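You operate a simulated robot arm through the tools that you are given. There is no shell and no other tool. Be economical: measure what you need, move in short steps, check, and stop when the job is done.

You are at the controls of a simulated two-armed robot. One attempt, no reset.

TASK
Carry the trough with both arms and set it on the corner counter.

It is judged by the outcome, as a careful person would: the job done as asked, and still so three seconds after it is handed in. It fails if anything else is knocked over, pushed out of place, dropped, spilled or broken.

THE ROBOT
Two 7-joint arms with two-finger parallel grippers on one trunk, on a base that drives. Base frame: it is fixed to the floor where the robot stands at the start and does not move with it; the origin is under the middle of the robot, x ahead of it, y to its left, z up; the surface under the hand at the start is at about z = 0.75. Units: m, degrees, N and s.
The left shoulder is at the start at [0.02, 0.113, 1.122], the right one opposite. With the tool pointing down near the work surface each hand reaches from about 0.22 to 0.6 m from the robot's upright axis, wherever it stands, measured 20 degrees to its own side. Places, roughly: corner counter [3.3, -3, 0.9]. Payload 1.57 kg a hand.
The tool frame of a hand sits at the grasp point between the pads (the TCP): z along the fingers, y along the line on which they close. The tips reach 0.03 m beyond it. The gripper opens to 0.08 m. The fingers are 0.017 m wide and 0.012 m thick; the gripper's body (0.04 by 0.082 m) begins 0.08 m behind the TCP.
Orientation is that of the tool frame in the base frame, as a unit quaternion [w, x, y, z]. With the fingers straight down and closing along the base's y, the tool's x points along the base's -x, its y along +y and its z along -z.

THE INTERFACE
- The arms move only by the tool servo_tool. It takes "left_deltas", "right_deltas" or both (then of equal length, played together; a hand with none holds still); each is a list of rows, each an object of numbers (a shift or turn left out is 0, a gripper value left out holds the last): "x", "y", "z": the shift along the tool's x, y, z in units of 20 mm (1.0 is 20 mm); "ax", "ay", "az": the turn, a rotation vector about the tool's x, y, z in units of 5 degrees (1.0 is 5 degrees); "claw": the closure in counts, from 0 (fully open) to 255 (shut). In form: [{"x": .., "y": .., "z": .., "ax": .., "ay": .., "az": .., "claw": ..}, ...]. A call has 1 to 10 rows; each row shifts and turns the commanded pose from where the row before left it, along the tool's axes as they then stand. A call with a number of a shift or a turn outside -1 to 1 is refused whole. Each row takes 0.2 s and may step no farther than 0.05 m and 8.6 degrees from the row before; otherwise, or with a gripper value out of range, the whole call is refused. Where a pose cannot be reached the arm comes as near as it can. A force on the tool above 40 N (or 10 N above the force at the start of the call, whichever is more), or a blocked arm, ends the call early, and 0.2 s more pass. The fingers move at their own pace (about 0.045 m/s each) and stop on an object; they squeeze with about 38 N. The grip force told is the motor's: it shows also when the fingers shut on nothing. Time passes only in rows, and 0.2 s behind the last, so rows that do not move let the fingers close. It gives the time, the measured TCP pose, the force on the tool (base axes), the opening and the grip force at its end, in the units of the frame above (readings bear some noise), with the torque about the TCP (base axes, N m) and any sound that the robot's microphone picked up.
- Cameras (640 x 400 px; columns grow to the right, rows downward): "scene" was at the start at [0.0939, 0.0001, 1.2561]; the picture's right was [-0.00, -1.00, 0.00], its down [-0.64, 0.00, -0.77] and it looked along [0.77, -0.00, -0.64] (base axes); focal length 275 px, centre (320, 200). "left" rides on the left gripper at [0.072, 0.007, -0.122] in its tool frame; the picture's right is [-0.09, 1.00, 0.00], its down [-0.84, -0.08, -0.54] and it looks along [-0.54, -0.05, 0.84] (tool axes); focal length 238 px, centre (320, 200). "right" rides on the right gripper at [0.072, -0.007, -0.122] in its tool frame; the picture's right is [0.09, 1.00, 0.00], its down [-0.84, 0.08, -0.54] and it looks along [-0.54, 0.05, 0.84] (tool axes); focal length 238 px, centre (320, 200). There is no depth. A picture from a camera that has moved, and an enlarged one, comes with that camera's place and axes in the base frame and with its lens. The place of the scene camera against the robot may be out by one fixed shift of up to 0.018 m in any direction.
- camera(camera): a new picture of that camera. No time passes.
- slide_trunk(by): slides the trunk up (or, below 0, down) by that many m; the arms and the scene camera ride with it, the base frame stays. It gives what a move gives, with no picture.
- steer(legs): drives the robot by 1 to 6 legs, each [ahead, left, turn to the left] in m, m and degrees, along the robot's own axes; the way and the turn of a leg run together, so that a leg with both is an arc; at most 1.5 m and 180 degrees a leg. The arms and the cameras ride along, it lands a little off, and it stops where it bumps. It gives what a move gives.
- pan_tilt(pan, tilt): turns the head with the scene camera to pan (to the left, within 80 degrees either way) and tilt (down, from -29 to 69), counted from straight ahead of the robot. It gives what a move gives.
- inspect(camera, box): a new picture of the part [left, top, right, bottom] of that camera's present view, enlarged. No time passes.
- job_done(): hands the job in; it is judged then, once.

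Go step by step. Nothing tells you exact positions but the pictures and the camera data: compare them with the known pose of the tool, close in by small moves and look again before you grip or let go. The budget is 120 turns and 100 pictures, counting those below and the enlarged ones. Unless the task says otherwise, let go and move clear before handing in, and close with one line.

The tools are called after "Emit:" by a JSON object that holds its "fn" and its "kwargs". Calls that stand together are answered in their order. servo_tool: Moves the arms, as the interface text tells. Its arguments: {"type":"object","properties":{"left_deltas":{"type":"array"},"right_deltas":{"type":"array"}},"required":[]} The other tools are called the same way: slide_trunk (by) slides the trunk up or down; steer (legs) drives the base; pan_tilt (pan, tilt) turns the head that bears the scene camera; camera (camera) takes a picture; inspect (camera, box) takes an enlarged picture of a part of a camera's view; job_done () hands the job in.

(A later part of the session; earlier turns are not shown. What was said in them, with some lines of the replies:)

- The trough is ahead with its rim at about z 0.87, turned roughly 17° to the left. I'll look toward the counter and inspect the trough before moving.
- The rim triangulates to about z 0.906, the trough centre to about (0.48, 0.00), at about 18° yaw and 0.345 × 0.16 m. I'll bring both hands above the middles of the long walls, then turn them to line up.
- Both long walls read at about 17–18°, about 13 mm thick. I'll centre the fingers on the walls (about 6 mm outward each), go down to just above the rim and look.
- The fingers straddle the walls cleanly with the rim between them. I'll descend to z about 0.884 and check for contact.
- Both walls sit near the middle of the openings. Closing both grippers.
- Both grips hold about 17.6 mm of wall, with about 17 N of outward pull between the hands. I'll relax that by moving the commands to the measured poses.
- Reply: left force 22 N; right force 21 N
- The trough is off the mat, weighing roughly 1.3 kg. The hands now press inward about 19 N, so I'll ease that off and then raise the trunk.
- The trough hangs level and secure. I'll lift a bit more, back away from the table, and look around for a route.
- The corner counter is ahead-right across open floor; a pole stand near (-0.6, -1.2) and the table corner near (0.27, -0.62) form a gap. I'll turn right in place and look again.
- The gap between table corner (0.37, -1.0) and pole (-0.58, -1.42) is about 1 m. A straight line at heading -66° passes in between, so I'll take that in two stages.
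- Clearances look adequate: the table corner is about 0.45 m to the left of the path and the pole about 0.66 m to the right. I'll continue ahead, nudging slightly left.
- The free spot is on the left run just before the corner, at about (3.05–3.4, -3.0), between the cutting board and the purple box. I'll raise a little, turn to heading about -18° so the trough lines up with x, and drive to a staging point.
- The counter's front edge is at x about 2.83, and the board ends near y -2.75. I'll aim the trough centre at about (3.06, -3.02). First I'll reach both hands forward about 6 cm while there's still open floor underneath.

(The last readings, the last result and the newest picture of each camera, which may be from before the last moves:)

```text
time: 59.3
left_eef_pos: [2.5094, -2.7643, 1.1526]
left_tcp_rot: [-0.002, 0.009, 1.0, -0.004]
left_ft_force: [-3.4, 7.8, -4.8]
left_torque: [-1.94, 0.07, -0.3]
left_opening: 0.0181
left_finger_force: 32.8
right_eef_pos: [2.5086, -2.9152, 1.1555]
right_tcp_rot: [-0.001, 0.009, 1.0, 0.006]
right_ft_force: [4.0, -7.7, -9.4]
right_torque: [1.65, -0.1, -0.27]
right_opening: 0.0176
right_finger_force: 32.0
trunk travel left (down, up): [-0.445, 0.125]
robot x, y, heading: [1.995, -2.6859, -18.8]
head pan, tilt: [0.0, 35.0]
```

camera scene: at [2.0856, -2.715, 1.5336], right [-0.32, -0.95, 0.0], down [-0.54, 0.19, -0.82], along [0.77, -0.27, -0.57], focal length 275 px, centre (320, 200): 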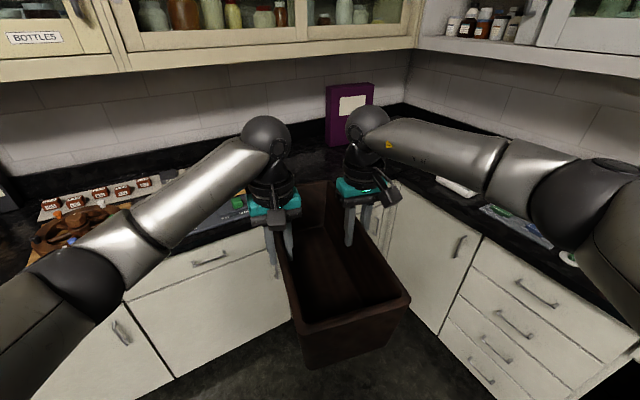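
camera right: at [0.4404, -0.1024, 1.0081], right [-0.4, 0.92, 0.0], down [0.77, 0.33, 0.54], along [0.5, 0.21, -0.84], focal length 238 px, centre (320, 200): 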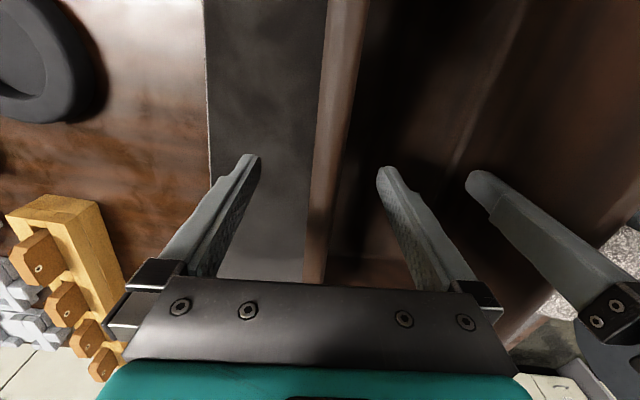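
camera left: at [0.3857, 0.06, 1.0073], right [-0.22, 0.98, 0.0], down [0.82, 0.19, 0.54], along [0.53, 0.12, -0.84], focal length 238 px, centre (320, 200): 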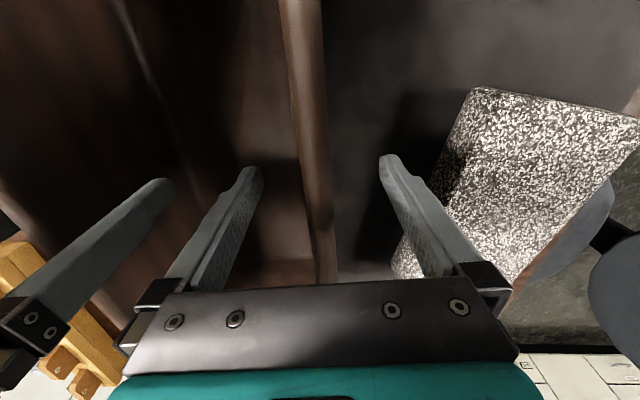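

Emit:
{"fn": "steer", "kwargs": {"legs": [[0.35, 0, 0]]}}

Emit:
{"fn": "pan_tilt", "kwargs": {"pan": 0, "tilt": 50}}

Emit:
{"fn": "camera", "kwargs": {"camera": "scene"}}

Emit:
{"fn": "camera", "kwargs": {"camera": "left"}}

Emit:
{"fn": "camera", "kwargs": {"camera": "right"}}

```text
time: 61.5
left_eef_pos: [2.8294, -2.8752, 1.1531]
left_tcp_rot: [-0.003, 0.01, 1.0, -0.003]
left_ft_force: [-4.2, 13.4, -6.7]
left_torque: [-1.67, 0.24, -0.32]
left_opening: 0.018
left_finger_force: 32.6
right_eef_pos: [2.8269, -3.0263, 1.1541]
right_tcp_rot: [0.0, 0.01, 1.0, 0.005]
right_ft_force: [4.6, -12.3, -5.5]
right_torque: [1.76, -0.23, -0.33]
right_opening: 0.0176
right_finger_force: 32.2
trunk travel left (down, up): [-0.445, 0.125]
robot x, y, heading: [2.3113, -2.7961, -19.0]
head pan, tilt: [0.0, 35.0]
```

```text
time: 62.2
left_eef_pos: [2.8281, -2.8746, 1.1539]
left_tcp_rot: [-0.003, 0.01, 1.0, -0.004]
left_ft_force: [-2.2, 3.9, -5.9]
left_torque: [-1.89, -0.24, -0.17]
left_opening: 0.018
left_finger_force: 32.4
right_eef_pos: [2.8275, -3.0269, 1.1555]
right_tcp_rot: [0.0, 0.01, 1.0, 0.006]
right_ft_force: [2.5, -2.5, -6.6]
right_torque: [1.82, 0.22, -0.18]
right_opening: 0.0173
right_finger_force: 31.5
trunk travel left (down, up): [-0.445, 0.125]
robot x, y, heading: [2.3153, -2.7924, -19.0]
head pan, tilt: [0.0, 50.0]
```

```text
68 pictures are left
camera scene: at [2.3941, -2.8215, 1.5119], right [-0.33, -0.95, 0.0], down [-0.72, 0.25, -0.64], along [0.61, -0.21, -0.77], focal length 275 px, centre (320, 200)
```

scene: 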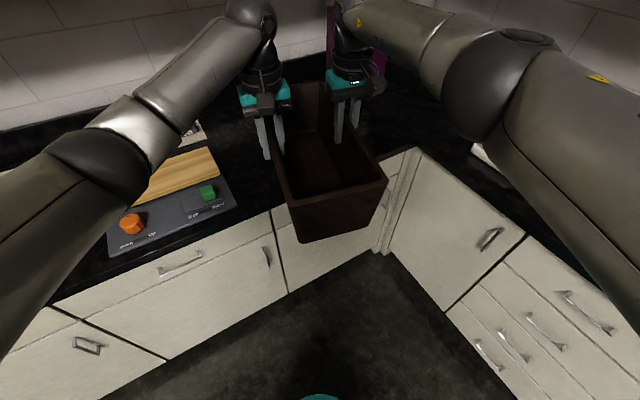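

```text
67 pictures are left
camera left: at [2.7566, -2.8653, 1.2757], right [0.11, 0.99, -0.01], down [0.84, -0.09, 0.54], along [0.53, -0.07, -0.84], focal length 238 px, centre (320, 200)
```

left: 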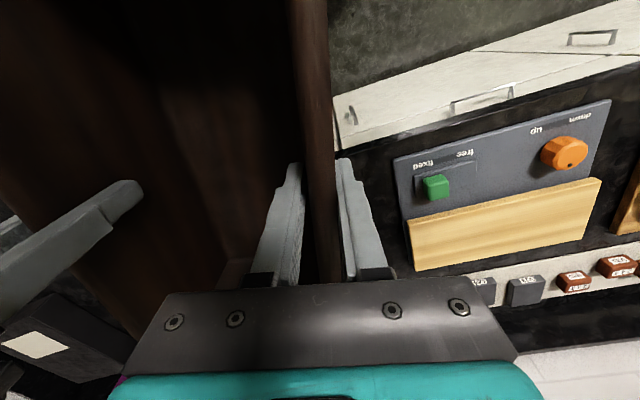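

```text
66 pictures are left
camera right: at [2.7542, -3.0336, 1.2767], right [-0.07, 1.0, 0.01], down [0.84, 0.05, 0.54], along [0.54, 0.05, -0.84], focal length 238 px, centre (320, 200)
```

right: 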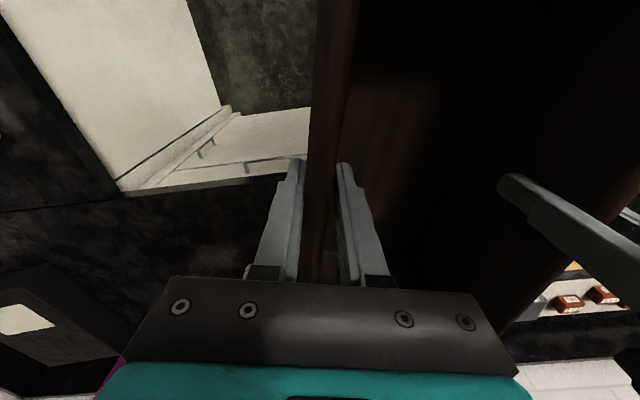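

The wrist views show the counter is turned about 11.5°, with its edge near x 2.94 at y -3.0 and the control panel ending at y about -2.75. I'll turn left 12° to line up, sidestep right and edge forward.

Emit:
{"fn": "steer", "kwargs": {"legs": [[0, -0.14, 0], [0, 0, 12], [0.2, 0, 0]]}}

Emit:
{"fn": "camera", "kwargs": {"camera": "scene"}}

Emit:
{"fn": "camera", "kwargs": {"camera": "left"}}

Emit:
{"fn": "camera", "kwargs": {"camera": "right"}}

```text
time: 65.5
left_eef_pos: [2.9846, -2.9233, 1.1538]
left_tcp_rot: [-0.003, -0.093, 0.996, -0.004]
left_ft_force: [-3.0, 3.7, -6.5]
left_torque: [-1.74, -0.24, -0.29]
left_opening: 0.0181
left_finger_force: 32.3
right_eef_pos: [3.0158, -3.0738, 1.1548]
right_tcp_rot: [0.0, -0.093, 0.996, 0.005]
right_ft_force: [4.2, -3.4, -6.5]
right_torque: [1.7, 0.2, -0.21]
right_opening: 0.0173
right_finger_force: 32.0
trunk travel left (down, up): [-0.445, 0.125]
robot x, y, heading: [2.4613, -2.9495, -7.4]
head pan, tilt: [0.0, 50.0]
```

```text
65 pictures are left
camera scene: at [2.5496, -2.9605, 1.5118], right [-0.13, -0.99, 0.0], down [-0.76, 0.1, -0.64], along [0.64, -0.08, -0.77], focal length 275 px, centre (320, 200)
```

scene: 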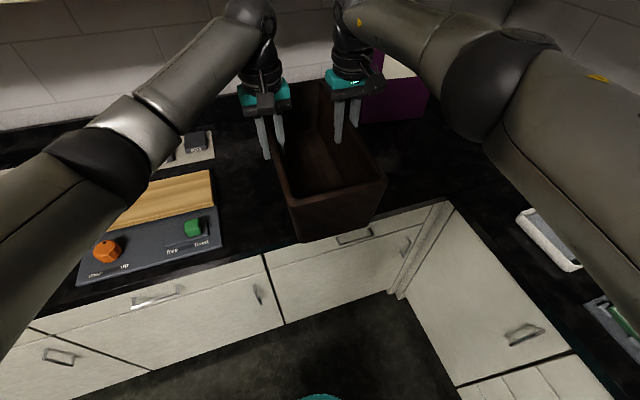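

```text
64 pictures are left
camera left: at [2.9133, -2.9297, 1.2754], right [-0.09, 1.0, -0.01], down [0.84, 0.08, 0.54], along [0.54, 0.04, -0.84], focal length 238 px, centre (320, 200)
```

left: 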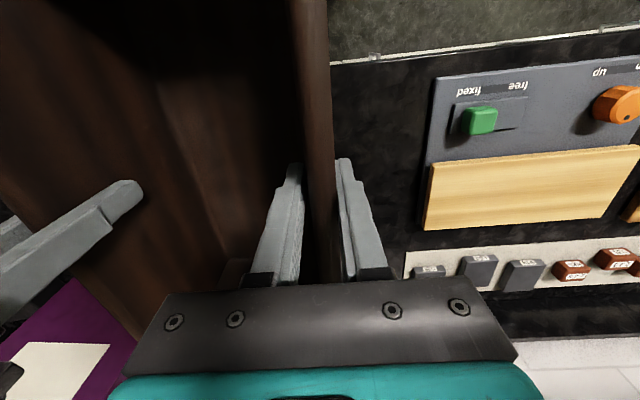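

```text
63 pictures are left
camera right: at [2.945, -3.0949, 1.2765], right [-0.27, 0.96, 0.01], down [0.81, 0.22, 0.54], along [0.52, 0.16, -0.84], focal length 238 px, centre (320, 200)
```

right: 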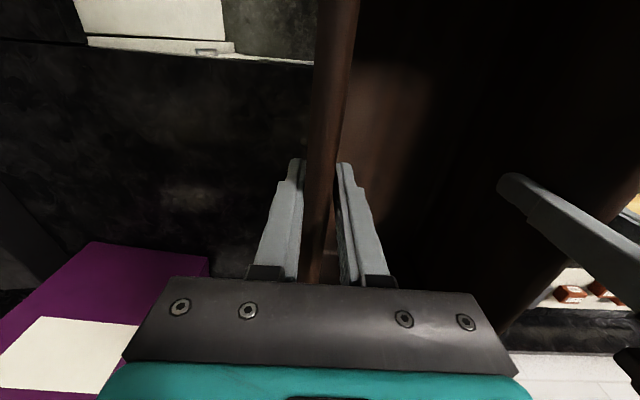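

The trough is now parallel to the counter edge, centred at (3.0, -3.0). It needs about 0.17 m more to be fully over the counter.

Emit:
{"fn": "steer", "kwargs": {"legs": [[0.17, 0.02, 0]]}}

Emit:
{"fn": "camera", "kwargs": {"camera": "scene"}}

Emit:
{"fn": "camera", "kwargs": {"camera": "left"}}

Emit:
{"fn": "camera", "kwargs": {"camera": "right"}}

```text
time: 67.0
left_eef_pos: [3.16, -2.926, 1.1529]
left_tcp_rot: [-0.002, -0.093, 0.996, -0.004]
left_ft_force: [-2.5, 2.8, -6.0]
left_torque: [-1.75, -0.41, -0.17]
left_opening: 0.0178
left_finger_force: 32.4
right_eef_pos: [3.1896, -3.0748, 1.1555]
right_tcp_rot: [0.0, -0.092, 0.996, 0.006]
right_ft_force: [2.6, -2.1, -7.9]
right_torque: [1.65, 0.4, -0.17]
right_opening: 0.0173
right_finger_force: 32.3
trunk travel left (down, up): [-0.445, 0.125]
robot x, y, heading: [2.6366, -2.953, -7.2]
head pan, tilt: [0.0, 50.0]
```

```text
62 pictures are left
camera scene: at [2.7248, -2.9628, 1.5118], right [-0.13, -0.99, 0.0], down [-0.76, 0.1, -0.64], along [0.64, -0.08, -0.77], focal length 275 px, centre (320, 200)
```

scene: 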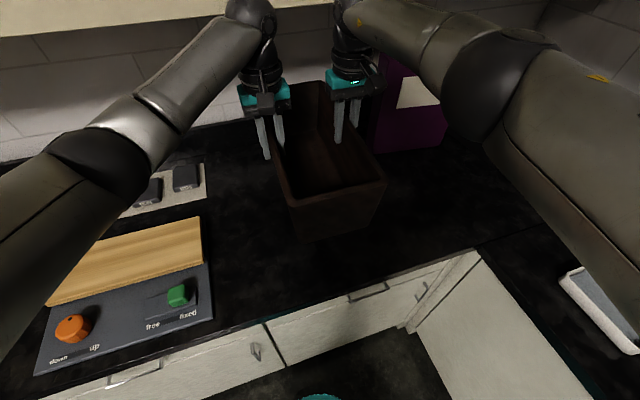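

```text
61 pictures are left
camera left: at [3.0884, -2.9321, 1.2754], right [-0.09, 1.0, -0.01], down [0.84, 0.08, 0.54], along [0.54, 0.04, -0.84], focal length 238 px, centre (320, 200)
```

left: 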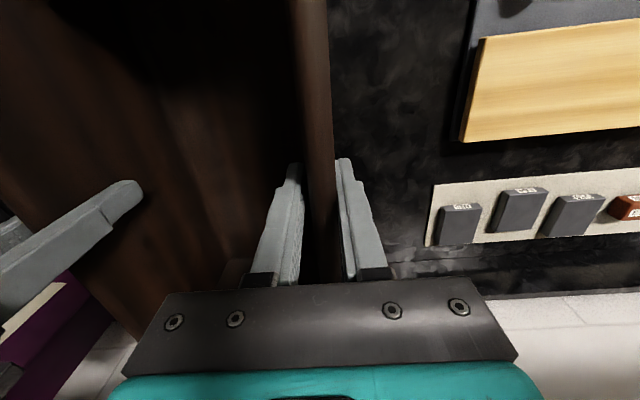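

```text
60 pictures are left
camera right: at [3.1202, -3.0972, 1.2765], right [-0.27, 0.96, 0.01], down [0.81, 0.22, 0.54], along [0.52, 0.16, -0.84], focal length 238 px, centre (320, 200)
```

right: 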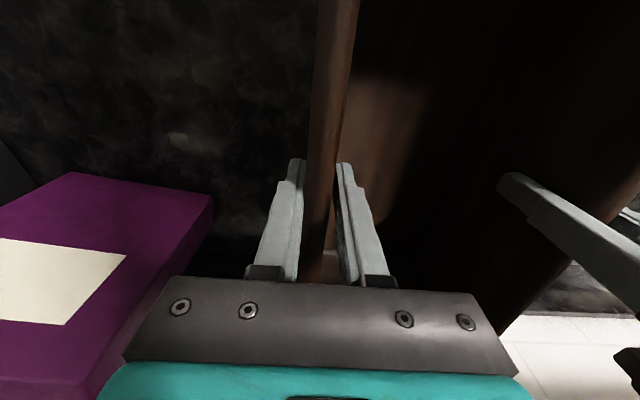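

The trough is over the counter and clear of the panel and the purple box. Before lowering, I'll check the wrists' clearance to the upper cabinets.

Emit:
{"fn": "pan_tilt", "kwargs": {"pan": 0, "tilt": 10}}

Emit:
{"fn": "camera", "kwargs": {"camera": "scene"}}

```text
time: 68.1
left_eef_pos: [3.159, -2.9263, 1.1533]
left_tcp_rot: [-0.003, -0.093, 0.996, -0.004]
left_ft_force: [-3.4, 2.8, -4.7]
left_torque: [-1.81, -0.47, -0.12]
left_opening: 0.0179
left_finger_force: 32.4
right_eef_pos: [3.1897, -3.075, 1.1551]
right_tcp_rot: [-0.001, -0.091, 0.996, 0.005]
right_ft_force: [2.9, -2.6, -6.8]
right_torque: [1.69, 0.46, -0.16]
right_opening: 0.017
right_finger_force: 32.2
trunk travel left (down, up): [-0.445, 0.125]
robot x, y, heading: [2.6388, -2.9511, -7.4]
head pan, tilt: [0.0, 10.0]
```

```text
59 pictures are left
camera scene: at [2.7398, -2.9649, 1.5736], right [-0.13, -0.99, 0.0], down [-0.17, 0.02, -0.98], along [0.98, -0.13, -0.18], focal length 275 px, centre (320, 200)
```

scene: 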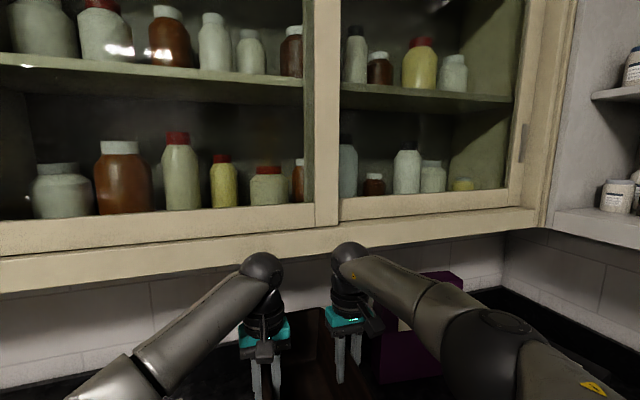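

The wrists sit just in front of or under the cabinet lip without touching, and lowering moves them away from it. Lowering most of the way now, then in small steps until contact.

Emit:
{"fn": "slide_trunk", "kwargs": {"by": -0.09}}

Emit:
{"fn": "pan_tilt", "kwargs": {"pan": 0, "tilt": 50}}

Emit:
{"fn": "camera", "kwargs": {"camera": "scene"}}

```text
time: 69.3
left_eef_pos: [3.1582, -2.9257, 1.0636]
left_tcp_rot: [-0.001, -0.093, 0.996, -0.004]
left_ft_force: [-2.5, 2.6, -5.9]
left_torque: [-1.72, -0.32, -0.19]
left_opening: 0.0182
left_finger_force: 32.7
right_eef_pos: [3.1888, -3.0759, 1.0654]
right_tcp_rot: [0.0, -0.091, 0.996, 0.004]
right_ft_force: [2.0, -1.9, -7.3]
right_torque: [1.67, 0.28, -0.17]
right_opening: 0.0169
right_finger_force: 32.3
trunk travel left (down, up): [-0.355, 0.215]
robot x, y, heading: [2.6379, -2.9513, -7.2]
head pan, tilt: [0.0, 10.0]
```

```text
time: 70.4
left_eef_pos: [3.1601, -2.9274, 1.063]
left_tcp_rot: [-0.002, -0.093, 0.996, -0.004]
left_ft_force: [-2.9, 2.5, -5.5]
left_torque: [-1.71, -0.26, -0.19]
left_opening: 0.018
left_finger_force: 33.1
right_eef_pos: [3.1891, -3.0761, 1.0644]
right_tcp_rot: [0.0, -0.092, 0.996, 0.006]
right_ft_force: [3.0, -2.5, -6.7]
right_torque: [1.71, 0.24, -0.19]
right_opening: 0.0174
right_finger_force: 32.2
trunk travel left (down, up): [-0.355, 0.215]
robot x, y, heading: [2.6388, -2.9535, -7.4]
head pan, tilt: [0.0, 50.0]
```

```text
58 pictures are left
camera scene: at [2.7238, -2.9628, 1.4219], right [-0.13, -0.99, 0.0], down [-0.76, 0.1, -0.64], along [0.64, -0.08, -0.77], focal length 275 px, centre (320, 200)
```

scene: 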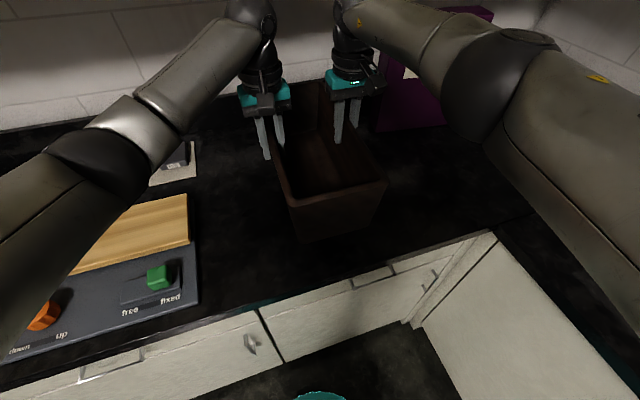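

Emit:
{"fn": "slide_trunk", "kwargs": {"by": -0.018}}

Emit:
{"fn": "slide_trunk", "kwargs": {"by": -0.006}}

```text
time: 71.1
left_eef_pos: [3.1583, -2.9264, 1.0454]
left_tcp_rot: [-0.002, -0.093, 0.996, -0.004]
left_ft_force: [-4.3, 2.4, -5.4]
left_torque: [-1.74, -0.2, -0.2]
left_opening: 0.018
left_finger_force: 32.8
right_eef_pos: [3.1893, -3.0749, 1.0471]
right_tcp_rot: [0.0, -0.091, 0.996, 0.004]
right_ft_force: [2.7, -2.7, -6.0]
right_torque: [1.72, 0.24, -0.15]
right_opening: 0.0173
right_finger_force: 31.7
trunk travel left (down, up): [-0.337, 0.233]
robot x, y, heading: [2.6417, -2.9553, -7.5]
head pan, tilt: [0.0, 50.0]
```

```text
time: 71.6
left_eef_pos: [3.1582, -2.9271, 1.0401]
left_tcp_rot: [-0.002, -0.092, 0.996, -0.004]
left_ft_force: [-3.3, 1.8, -6.7]
left_torque: [-1.76, -0.24, -0.23]
left_opening: 0.0181
left_finger_force: 32.7
right_eef_pos: [3.1885, -3.0763, 1.0406]
right_tcp_rot: [0.0, -0.091, 0.996, 0.005]
right_ft_force: [3.2, -2.7, -6.8]
right_torque: [1.71, 0.2, -0.18]
right_opening: 0.0174
right_finger_force: 32.6
trunk travel left (down, up): [-0.331, 0.239]
robot x, y, heading: [2.6336, -2.9494, -7.4]
head pan, tilt: [0.0, 50.0]
```

Emit:
{"fn": "slide_trunk", "kwargs": {"by": -0.005}}

Emit:
{"fn": "slide_trunk", "kwargs": {"by": -0.004}}

```text
time: 72.2
left_eef_pos: [3.1587, -2.9273, 1.034]
left_tcp_rot: [-0.002, -0.093, 0.996, -0.003]
left_ft_force: [-3.6, 2.4, -5.9]
left_torque: [-1.77, -0.27, -0.24]
left_opening: 0.0179
left_finger_force: 33.0
right_eef_pos: [3.1883, -3.0753, 1.0355]
right_tcp_rot: [-0.001, -0.092, 0.996, 0.006]
right_ft_force: [3.4, -1.9, -6.4]
right_torque: [1.71, 0.23, -0.17]
right_opening: 0.0172
right_finger_force: 31.9
trunk travel left (down, up): [-0.326, 0.244]
robot x, y, heading: [2.6349, -2.9517, -7.1]
head pan, tilt: [0.0, 50.0]
```

```text
time: 72.7
left_eef_pos: [3.1585, -2.9279, 1.031]
left_tcp_rot: [-0.002, -0.092, 0.996, -0.004]
left_ft_force: [-2.6, 2.9, -7.1]
left_torque: [-1.74, -0.25, -0.22]
left_opening: 0.018
left_finger_force: 32.8
right_eef_pos: [3.188, -3.0749, 1.0315]
right_tcp_rot: [0.0, -0.091, 0.996, 0.005]
right_ft_force: [4.1, -3.2, -6.5]
right_torque: [1.72, 0.21, -0.16]
right_opening: 0.0174
right_finger_force: 32.2
trunk travel left (down, up): [-0.322, 0.248]
robot x, y, heading: [2.6382, -2.9508, -7.5]
head pan, tilt: [0.0, 50.0]
```

No contact yet; the load is still about 6.5 N a hand, so I'll keep stepping down.

Emit:
{"fn": "slide_trunk", "kwargs": {"by": -0.006}}

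Emit:
{"fn": "slide_trunk", "kwargs": {"by": -0.005}}

Emit:
{"fn": "camera", "kwargs": {"camera": "scene"}}

```text
time: 73.2
left_eef_pos: [3.1595, -2.927, 1.0246]
left_tcp_rot: [-0.002, -0.092, 0.996, -0.004]
left_ft_force: [-2.9, 2.5, -6.5]
left_torque: [-1.77, -0.27, -0.2]
left_opening: 0.018
left_finger_force: 32.4
right_eef_pos: [3.1888, -3.0757, 1.0261]
right_tcp_rot: [-0.001, -0.091, 0.996, 0.005]
right_ft_force: [2.9, -3.0, -7.3]
right_torque: [1.72, 0.24, -0.14]
right_opening: 0.0174
right_finger_force: 32.3
trunk travel left (down, up): [-0.316, 0.254]
robot x, y, heading: [2.6363, -2.9543, -7.5]
head pan, tilt: [0.0, 50.0]
```

```text
time: 73.8
left_eef_pos: [3.1597, -2.9277, 1.0205]
left_tcp_rot: [-0.003, -0.092, 0.996, -0.004]
left_ft_force: [-2.8, 1.9, -6.0]
left_torque: [-1.76, -0.3, -0.22]
left_opening: 0.0179
left_finger_force: 32.4
right_eef_pos: [3.1888, -3.0755, 1.0206]
right_tcp_rot: [0.0, -0.091, 0.996, 0.005]
right_ft_force: [3.2, -2.9, -6.9]
right_torque: [1.67, 0.27, -0.17]
right_opening: 0.0173
right_finger_force: 32.5
trunk travel left (down, up): [-0.311, 0.259]
robot x, y, heading: [2.638, -2.9534, -7.3]
head pan, tilt: [0.0, 50.0]
```

```text
57 pictures are left
camera scene: at [2.7236, -2.9628, 1.3778], right [-0.13, -0.99, 0.0], down [-0.76, 0.1, -0.64], along [0.64, -0.08, -0.77], focal length 275 px, centre (320, 200)
```

scene: 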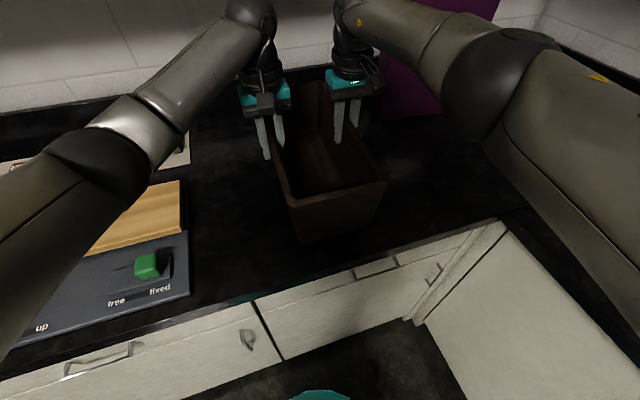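

Emit:
{"fn": "slide_trunk", "kwargs": {"by": -0.006}}

Emit:
{"fn": "slide_trunk", "kwargs": {"by": -0.006}}

Emit:
{"fn": "camera", "kwargs": {"camera": "left"}}

```text
time: 74.3
left_eef_pos: [3.1585, -2.9268, 1.0138]
left_tcp_rot: [-0.002, -0.093, 0.996, -0.003]
left_ft_force: [-3.1, 2.7, -6.2]
left_torque: [-1.78, -0.36, -0.21]
left_opening: 0.018
left_finger_force: 32.7
right_eef_pos: [3.1898, -3.0768, 1.0151]
right_tcp_rot: [0.0, -0.091, 0.996, 0.006]
right_ft_force: [2.5, -2.1, -6.4]
right_torque: [1.7, 0.3, -0.18]
right_opening: 0.0174
right_finger_force: 31.8
trunk travel left (down, up): [-0.305, 0.265]
robot x, y, heading: [2.6389, -2.9511, -7.2]
head pan, tilt: [0.0, 50.0]
```

```text
time: 74.9
left_eef_pos: [3.1591, -2.9265, 1.0079]
left_tcp_rot: [-0.002, -0.092, 0.996, -0.003]
left_ft_force: [-3.1, 2.3, -6.2]
left_torque: [-1.75, -0.33, -0.22]
left_opening: 0.0182
left_finger_force: 32.6
right_eef_pos: [3.1884, -3.0747, 1.0086]
right_tcp_rot: [-0.001, -0.091, 0.996, 0.005]
right_ft_force: [2.7, -2.4, -7.6]
right_torque: [1.66, 0.34, -0.13]
right_opening: 0.0172
right_finger_force: 32.1
trunk travel left (down, up): [-0.299, 0.271]
robot x, y, heading: [2.6384, -2.9537, -7.4]
head pan, tilt: [0.0, 50.0]
```

```text
56 pictures are left
camera left: at [3.0874, -2.932, 1.1296], right [-0.09, 1.0, -0.01], down [0.84, 0.08, 0.54], along [0.54, 0.04, -0.84], focal length 238 px, centre (320, 200)
```

left: 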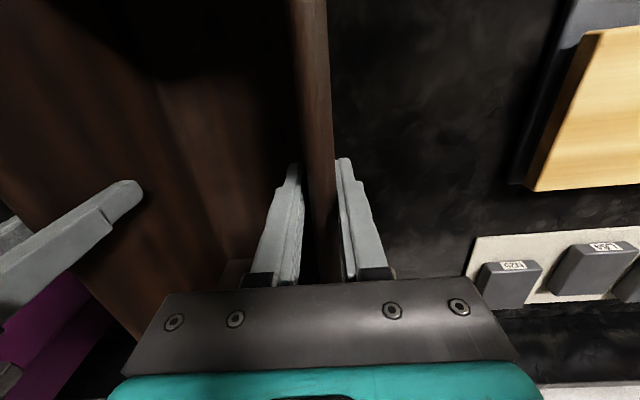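

Triangulating the label pad puts the counter at about z 0.87, so contact should come within about 1 cm. Continuing in small steps.

Emit:
{"fn": "slide_trunk", "kwargs": {"by": -0.004}}

Emit:
{"fn": "slide_trunk", "kwargs": {"by": -0.004}}

```text
time: 75.4
left_eef_pos: [3.1586, -2.9268, 1.0038]
left_tcp_rot: [-0.002, -0.092, 0.996, -0.004]
left_ft_force: [-2.3, 3.1, -6.4]
left_torque: [-1.74, -0.37, -0.18]
left_opening: 0.0179
left_finger_force: 32.7
right_eef_pos: [3.1894, -3.0754, 1.0055]
right_tcp_rot: [0.0, -0.091, 0.996, 0.006]
right_ft_force: [2.6, -2.2, -7.6]
right_torque: [1.71, 0.33, -0.18]
right_opening: 0.0175
right_finger_force: 32.3
trunk travel left (down, up): [-0.295, 0.275]
robot x, y, heading: [2.6336, -2.9533, -7.3]
head pan, tilt: [0.0, 50.0]
```

```text
time: 75.9
left_eef_pos: [3.159, -2.9271, 1.0002]
left_tcp_rot: [-0.002, -0.093, 0.996, -0.004]
left_ft_force: [-3.5, 1.6, -6.6]
left_torque: [-1.7, -0.36, -0.15]
left_opening: 0.0181
left_finger_force: 32.7
right_eef_pos: [3.1884, -3.0755, 1.0015]
right_tcp_rot: [-0.001, -0.092, 0.996, 0.005]
right_ft_force: [2.6, -2.4, -7.2]
right_torque: [1.71, 0.32, -0.16]
right_opening: 0.0174
right_finger_force: 32.0
trunk travel left (down, up): [-0.291, 0.279]
robot x, y, heading: [2.6399, -2.9539, -7.3]
head pan, tilt: [0.0, 50.0]
```

Emit:
{"fn": "slide_trunk", "kwargs": {"by": -0.004}}

Emit:
{"fn": "slide_trunk", "kwargs": {"by": -0.004}}

Emit:
{"fn": "camera", "kwargs": {"camera": "scene"}}

```text
time: 76.5
left_eef_pos: [3.1585, -2.9272, 0.9963]
left_tcp_rot: [-0.001, -0.092, 0.996, -0.004]
left_ft_force: [-4.2, 2.2, -1.8]
left_torque: [-1.49, -0.75, -0.1]
left_opening: 0.0177
left_finger_force: 32.1
right_eef_pos: [3.1888, -3.0762, 0.9978]
right_tcp_rot: [0.0, -0.092, 0.996, 0.005]
right_ft_force: [3.2, -3.2, -5.4]
right_torque: [1.88, -0.25, -0.29]
right_opening: 0.0172
right_finger_force: 32.1
trunk travel left (down, up): [-0.287, 0.283]
robot x, y, heading: [2.6395, -2.9542, -7.3]
head pan, tilt: [0.0, 50.0]
```

```text
time: 77.0
left_eef_pos: [3.158, -2.9273, 0.9962]
left_tcp_rot: [0.001, -0.093, 0.996, -0.007]
left_ft_force: [0.8, 3.4, 22.8]
left_torque: [-1.88, 0.65, -0.42]
left_opening: 0.0174
left_finger_force: 32.6
right_eef_pos: [3.1884, -3.0752, 0.9982]
right_tcp_rot: [0.003, -0.091, 0.996, 0.005]
right_ft_force: [10.1, -6.7, 16.3]
right_torque: [1.52, 1.35, 0.1]
right_opening: 0.018
right_finger_force: 32.5
trunk travel left (down, up): [-0.283, 0.287]
robot x, y, heading: [2.6386, -2.9525, -7.3]
head pan, tilt: [0.0, 50.0]
```

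```text
55 pictures are left
camera scene: at [2.7214, -2.9627, 1.3505], right [-0.13, -0.99, 0.0], down [-0.76, 0.1, -0.64], along [0.64, -0.08, -0.77], focal length 275 px, centre (320, 200)
```

scene: 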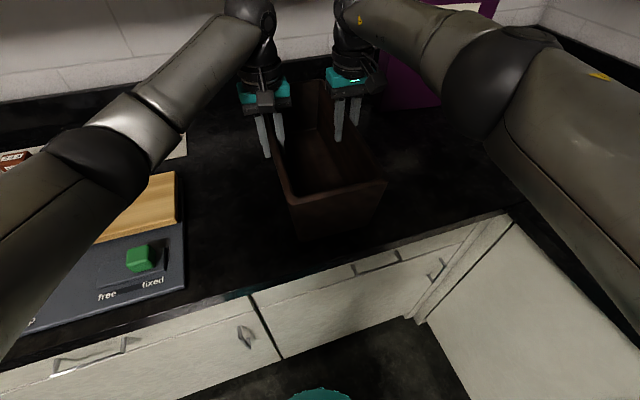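

The trough is resting on the counter, pressed about 20 N per hand. I'll back off 3 mm, then open both grippers.

Emit:
{"fn": "slide_trunk", "kwargs": {"by": 0.003}}

Emit:
{"fn": "servo_tool", "kwargs": {"left_deltas": [{"claw": 170}, {"claw": 120}, {"claw": 60}, {"claw": 20}, {}, {}], "right_deltas": [{"claw": 170}, {"claw": 120}, {"claw": 60}, {"claw": 20}, {}, {}]}}

Emit:
{"fn": "camera", "kwargs": {"camera": "left"}}

Emit:
{"fn": "camera", "kwargs": {"camera": "right"}}

```text
time: 77.5
left_eef_pos: [3.1586, -2.9272, 0.9957]
left_tcp_rot: [0.002, -0.093, 0.996, -0.004]
left_ft_force: [2.1, 2.0, 16.3]
left_torque: [-1.49, -1.53, 0.0]
left_opening: 0.0177
left_finger_force: 32.2
right_eef_pos: [3.1881, -3.0762, 0.9981]
right_tcp_rot: [0.002, -0.09, 0.996, 0.006]
right_ft_force: [10.6, -6.0, 9.6]
right_torque: [1.87, -0.91, -0.36]
right_opening: 0.0176
right_finger_force: 32.1
trunk travel left (down, up): [-0.286, 0.284]
robot x, y, heading: [2.6371, -2.9527, -7.3]
head pan, tilt: [0.0, 50.0]
```

```text
time: 78.9
left_eef_pos: [3.1593, -2.926, 0.9947]
left_tcp_rot: [-0.001, -0.092, 0.996, -0.003]
left_ft_force: [-0.2, -0.2, 0.9]
left_torque: [0.0, -0.01, 0.01]
left_opening: 0.0736
left_finger_force: 0.0
right_eef_pos: [3.1869, -3.0751, 0.9958]
right_tcp_rot: [-0.001, -0.092, 0.996, 0.005]
right_ft_force: [0.3, 0.3, -0.2]
right_torque: [0.03, -0.02, 0.01]
right_opening: 0.0739
right_finger_force: 0.0
trunk travel left (down, up): [-0.286, 0.284]
robot x, y, heading: [2.6371, -2.9513, -7.3]
head pan, tilt: [0.0, 50.0]
```

```text
54 pictures are left
camera left: at [3.0867, -2.9319, 1.1171], right [-0.09, 1.0, -0.01], down [0.84, 0.08, 0.54], along [0.54, 0.04, -0.84], focal length 238 px, centre (320, 200)
```

left: 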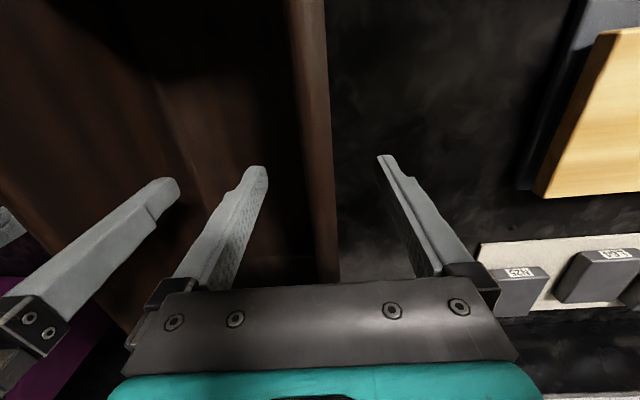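

```text
53 pictures are left
camera right: at [3.1185, -3.0971, 1.1183], right [-0.27, 0.96, 0.01], down [0.81, 0.22, 0.54], along [0.52, 0.16, -0.84], focal length 238 px, centre (320, 200)
```

right: 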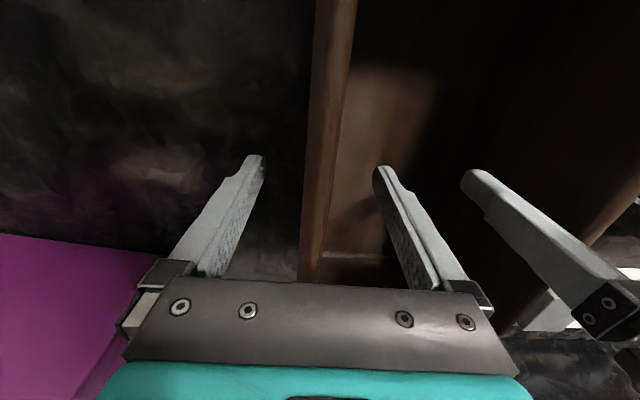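

Both hands are free and centred around the walls. Raising the trunk 0.11 (still below the height the arms held safely here earlier), then backing away.

Emit:
{"fn": "slide_trunk", "kwargs": {"by": 0.11}}

Emit:
{"fn": "camera", "kwargs": {"camera": "scene"}}

```text
time: 80.3
left_eef_pos: [3.1577, -2.9266, 1.1045]
left_tcp_rot: [-0.002, -0.092, 0.996, -0.004]
left_ft_force: [0.2, -0.1, -1.3]
left_torque: [0.0, 0.03, 0.02]
left_opening: 0.0737
left_finger_force: 0.1
right_eef_pos: [3.1899, -3.0752, 1.1059]
right_tcp_rot: [-0.001, -0.092, 0.996, 0.005]
right_ft_force: [-0.3, -0.5, 0.4]
right_torque: [0.01, 0.01, 0.0]
right_opening: 0.0738
right_finger_force: 0.1
trunk travel left (down, up): [-0.396, 0.174]
robot x, y, heading: [2.6368, -2.9526, -7.4]
head pan, tilt: [0.0, 50.0]
```

```text
52 pictures are left
camera scene: at [2.7228, -2.9627, 1.4629], right [-0.13, -0.99, 0.0], down [-0.76, 0.1, -0.64], along [0.64, -0.08, -0.77], focal length 275 px, centre (320, 200)
```

scene: 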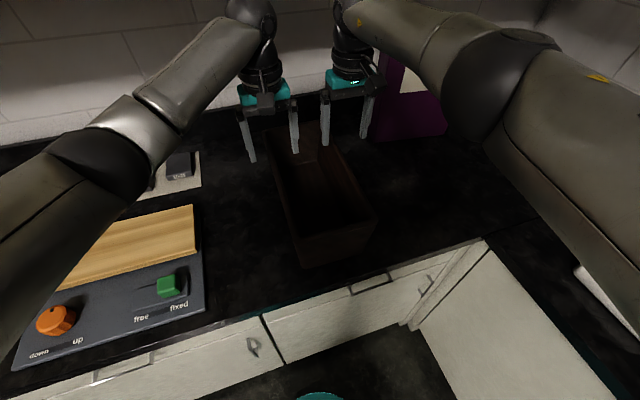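

Emit:
{"fn": "steer", "kwargs": {"legs": [[-0.5, 0, 0]]}}

Emit:
{"fn": "pan_tilt", "kwargs": {"pan": 0, "tilt": 35}}

Emit:
{"fn": "camera", "kwargs": {"camera": "scene"}}

```text
time: 83.3
left_eef_pos: [2.6582, -2.8607, 1.1053]
left_tcp_rot: [-0.001, -0.096, 0.995, -0.005]
left_ft_force: [0.9, 0.1, 0.2]
left_torque: [0.02, -0.03, -0.01]
left_opening: 0.0738
left_finger_force: 0.1
right_eef_pos: [2.6892, -3.0095, 1.1067]
right_tcp_rot: [0.001, -0.094, 0.996, 0.005]
right_ft_force: [-0.3, 0.3, 0.4]
right_torque: [0.01, 0.02, 0.03]
right_opening: 0.0737
right_finger_force: 0.0
trunk travel left (down, up): [-0.396, 0.174]
robot x, y, heading: [2.1359, -2.888, -6.8]
head pan, tilt: [0.0, 50.0]
```

```text
time: 84.1
left_eef_pos: [2.6584, -2.8604, 1.1053]
left_tcp_rot: [-0.002, -0.096, 0.995, -0.004]
left_ft_force: [-0.5, 0.7, 0.6]
left_torque: [-0.01, 0.0, 0.02]
left_opening: 0.0737
left_finger_force: 0.1
right_eef_pos: [2.6886, -3.0092, 1.1068]
right_tcp_rot: [0.0, -0.096, 0.995, 0.005]
right_ft_force: [0.0, -0.3, 0.1]
right_torque: [0.0, 0.0, 0.03]
right_opening: 0.0738
right_finger_force: 0.1
trunk travel left (down, up): [-0.396, 0.174]
robot x, y, heading: [2.138, -2.8894, -7.0]
head pan, tilt: [0.0, 35.0]
```

```text
51 pictures are left
camera scene: at [2.2339, -2.901, 1.4846], right [-0.12, -0.99, 0.0], down [-0.57, 0.07, -0.82], along [0.81, -0.1, -0.57], focal length 275 px, centre (320, 200)
```

scene: 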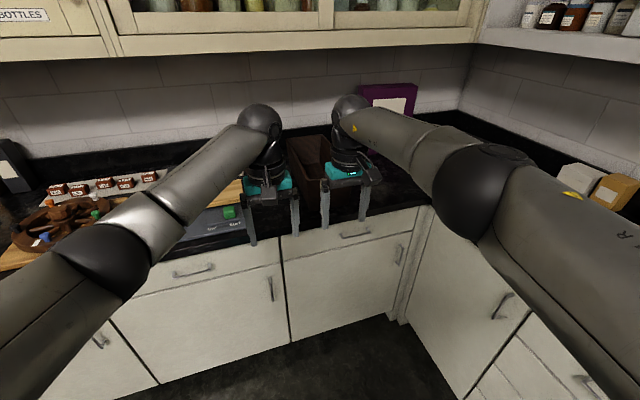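

The trough stands on the corner counter, well back from the edge, with its neighbours undisturbed and the hands clear. Handing in.

Emit:
{"fn": "job_done", "kwargs": {}}

```text
The job is handed in.
```

I carried the trough with both arms and set it upright on the corner counter. It sits fully on the surface, about 6 cm back from the front edge, and nothing around it was disturbed. Both grippers are open and the robot has backed clear.
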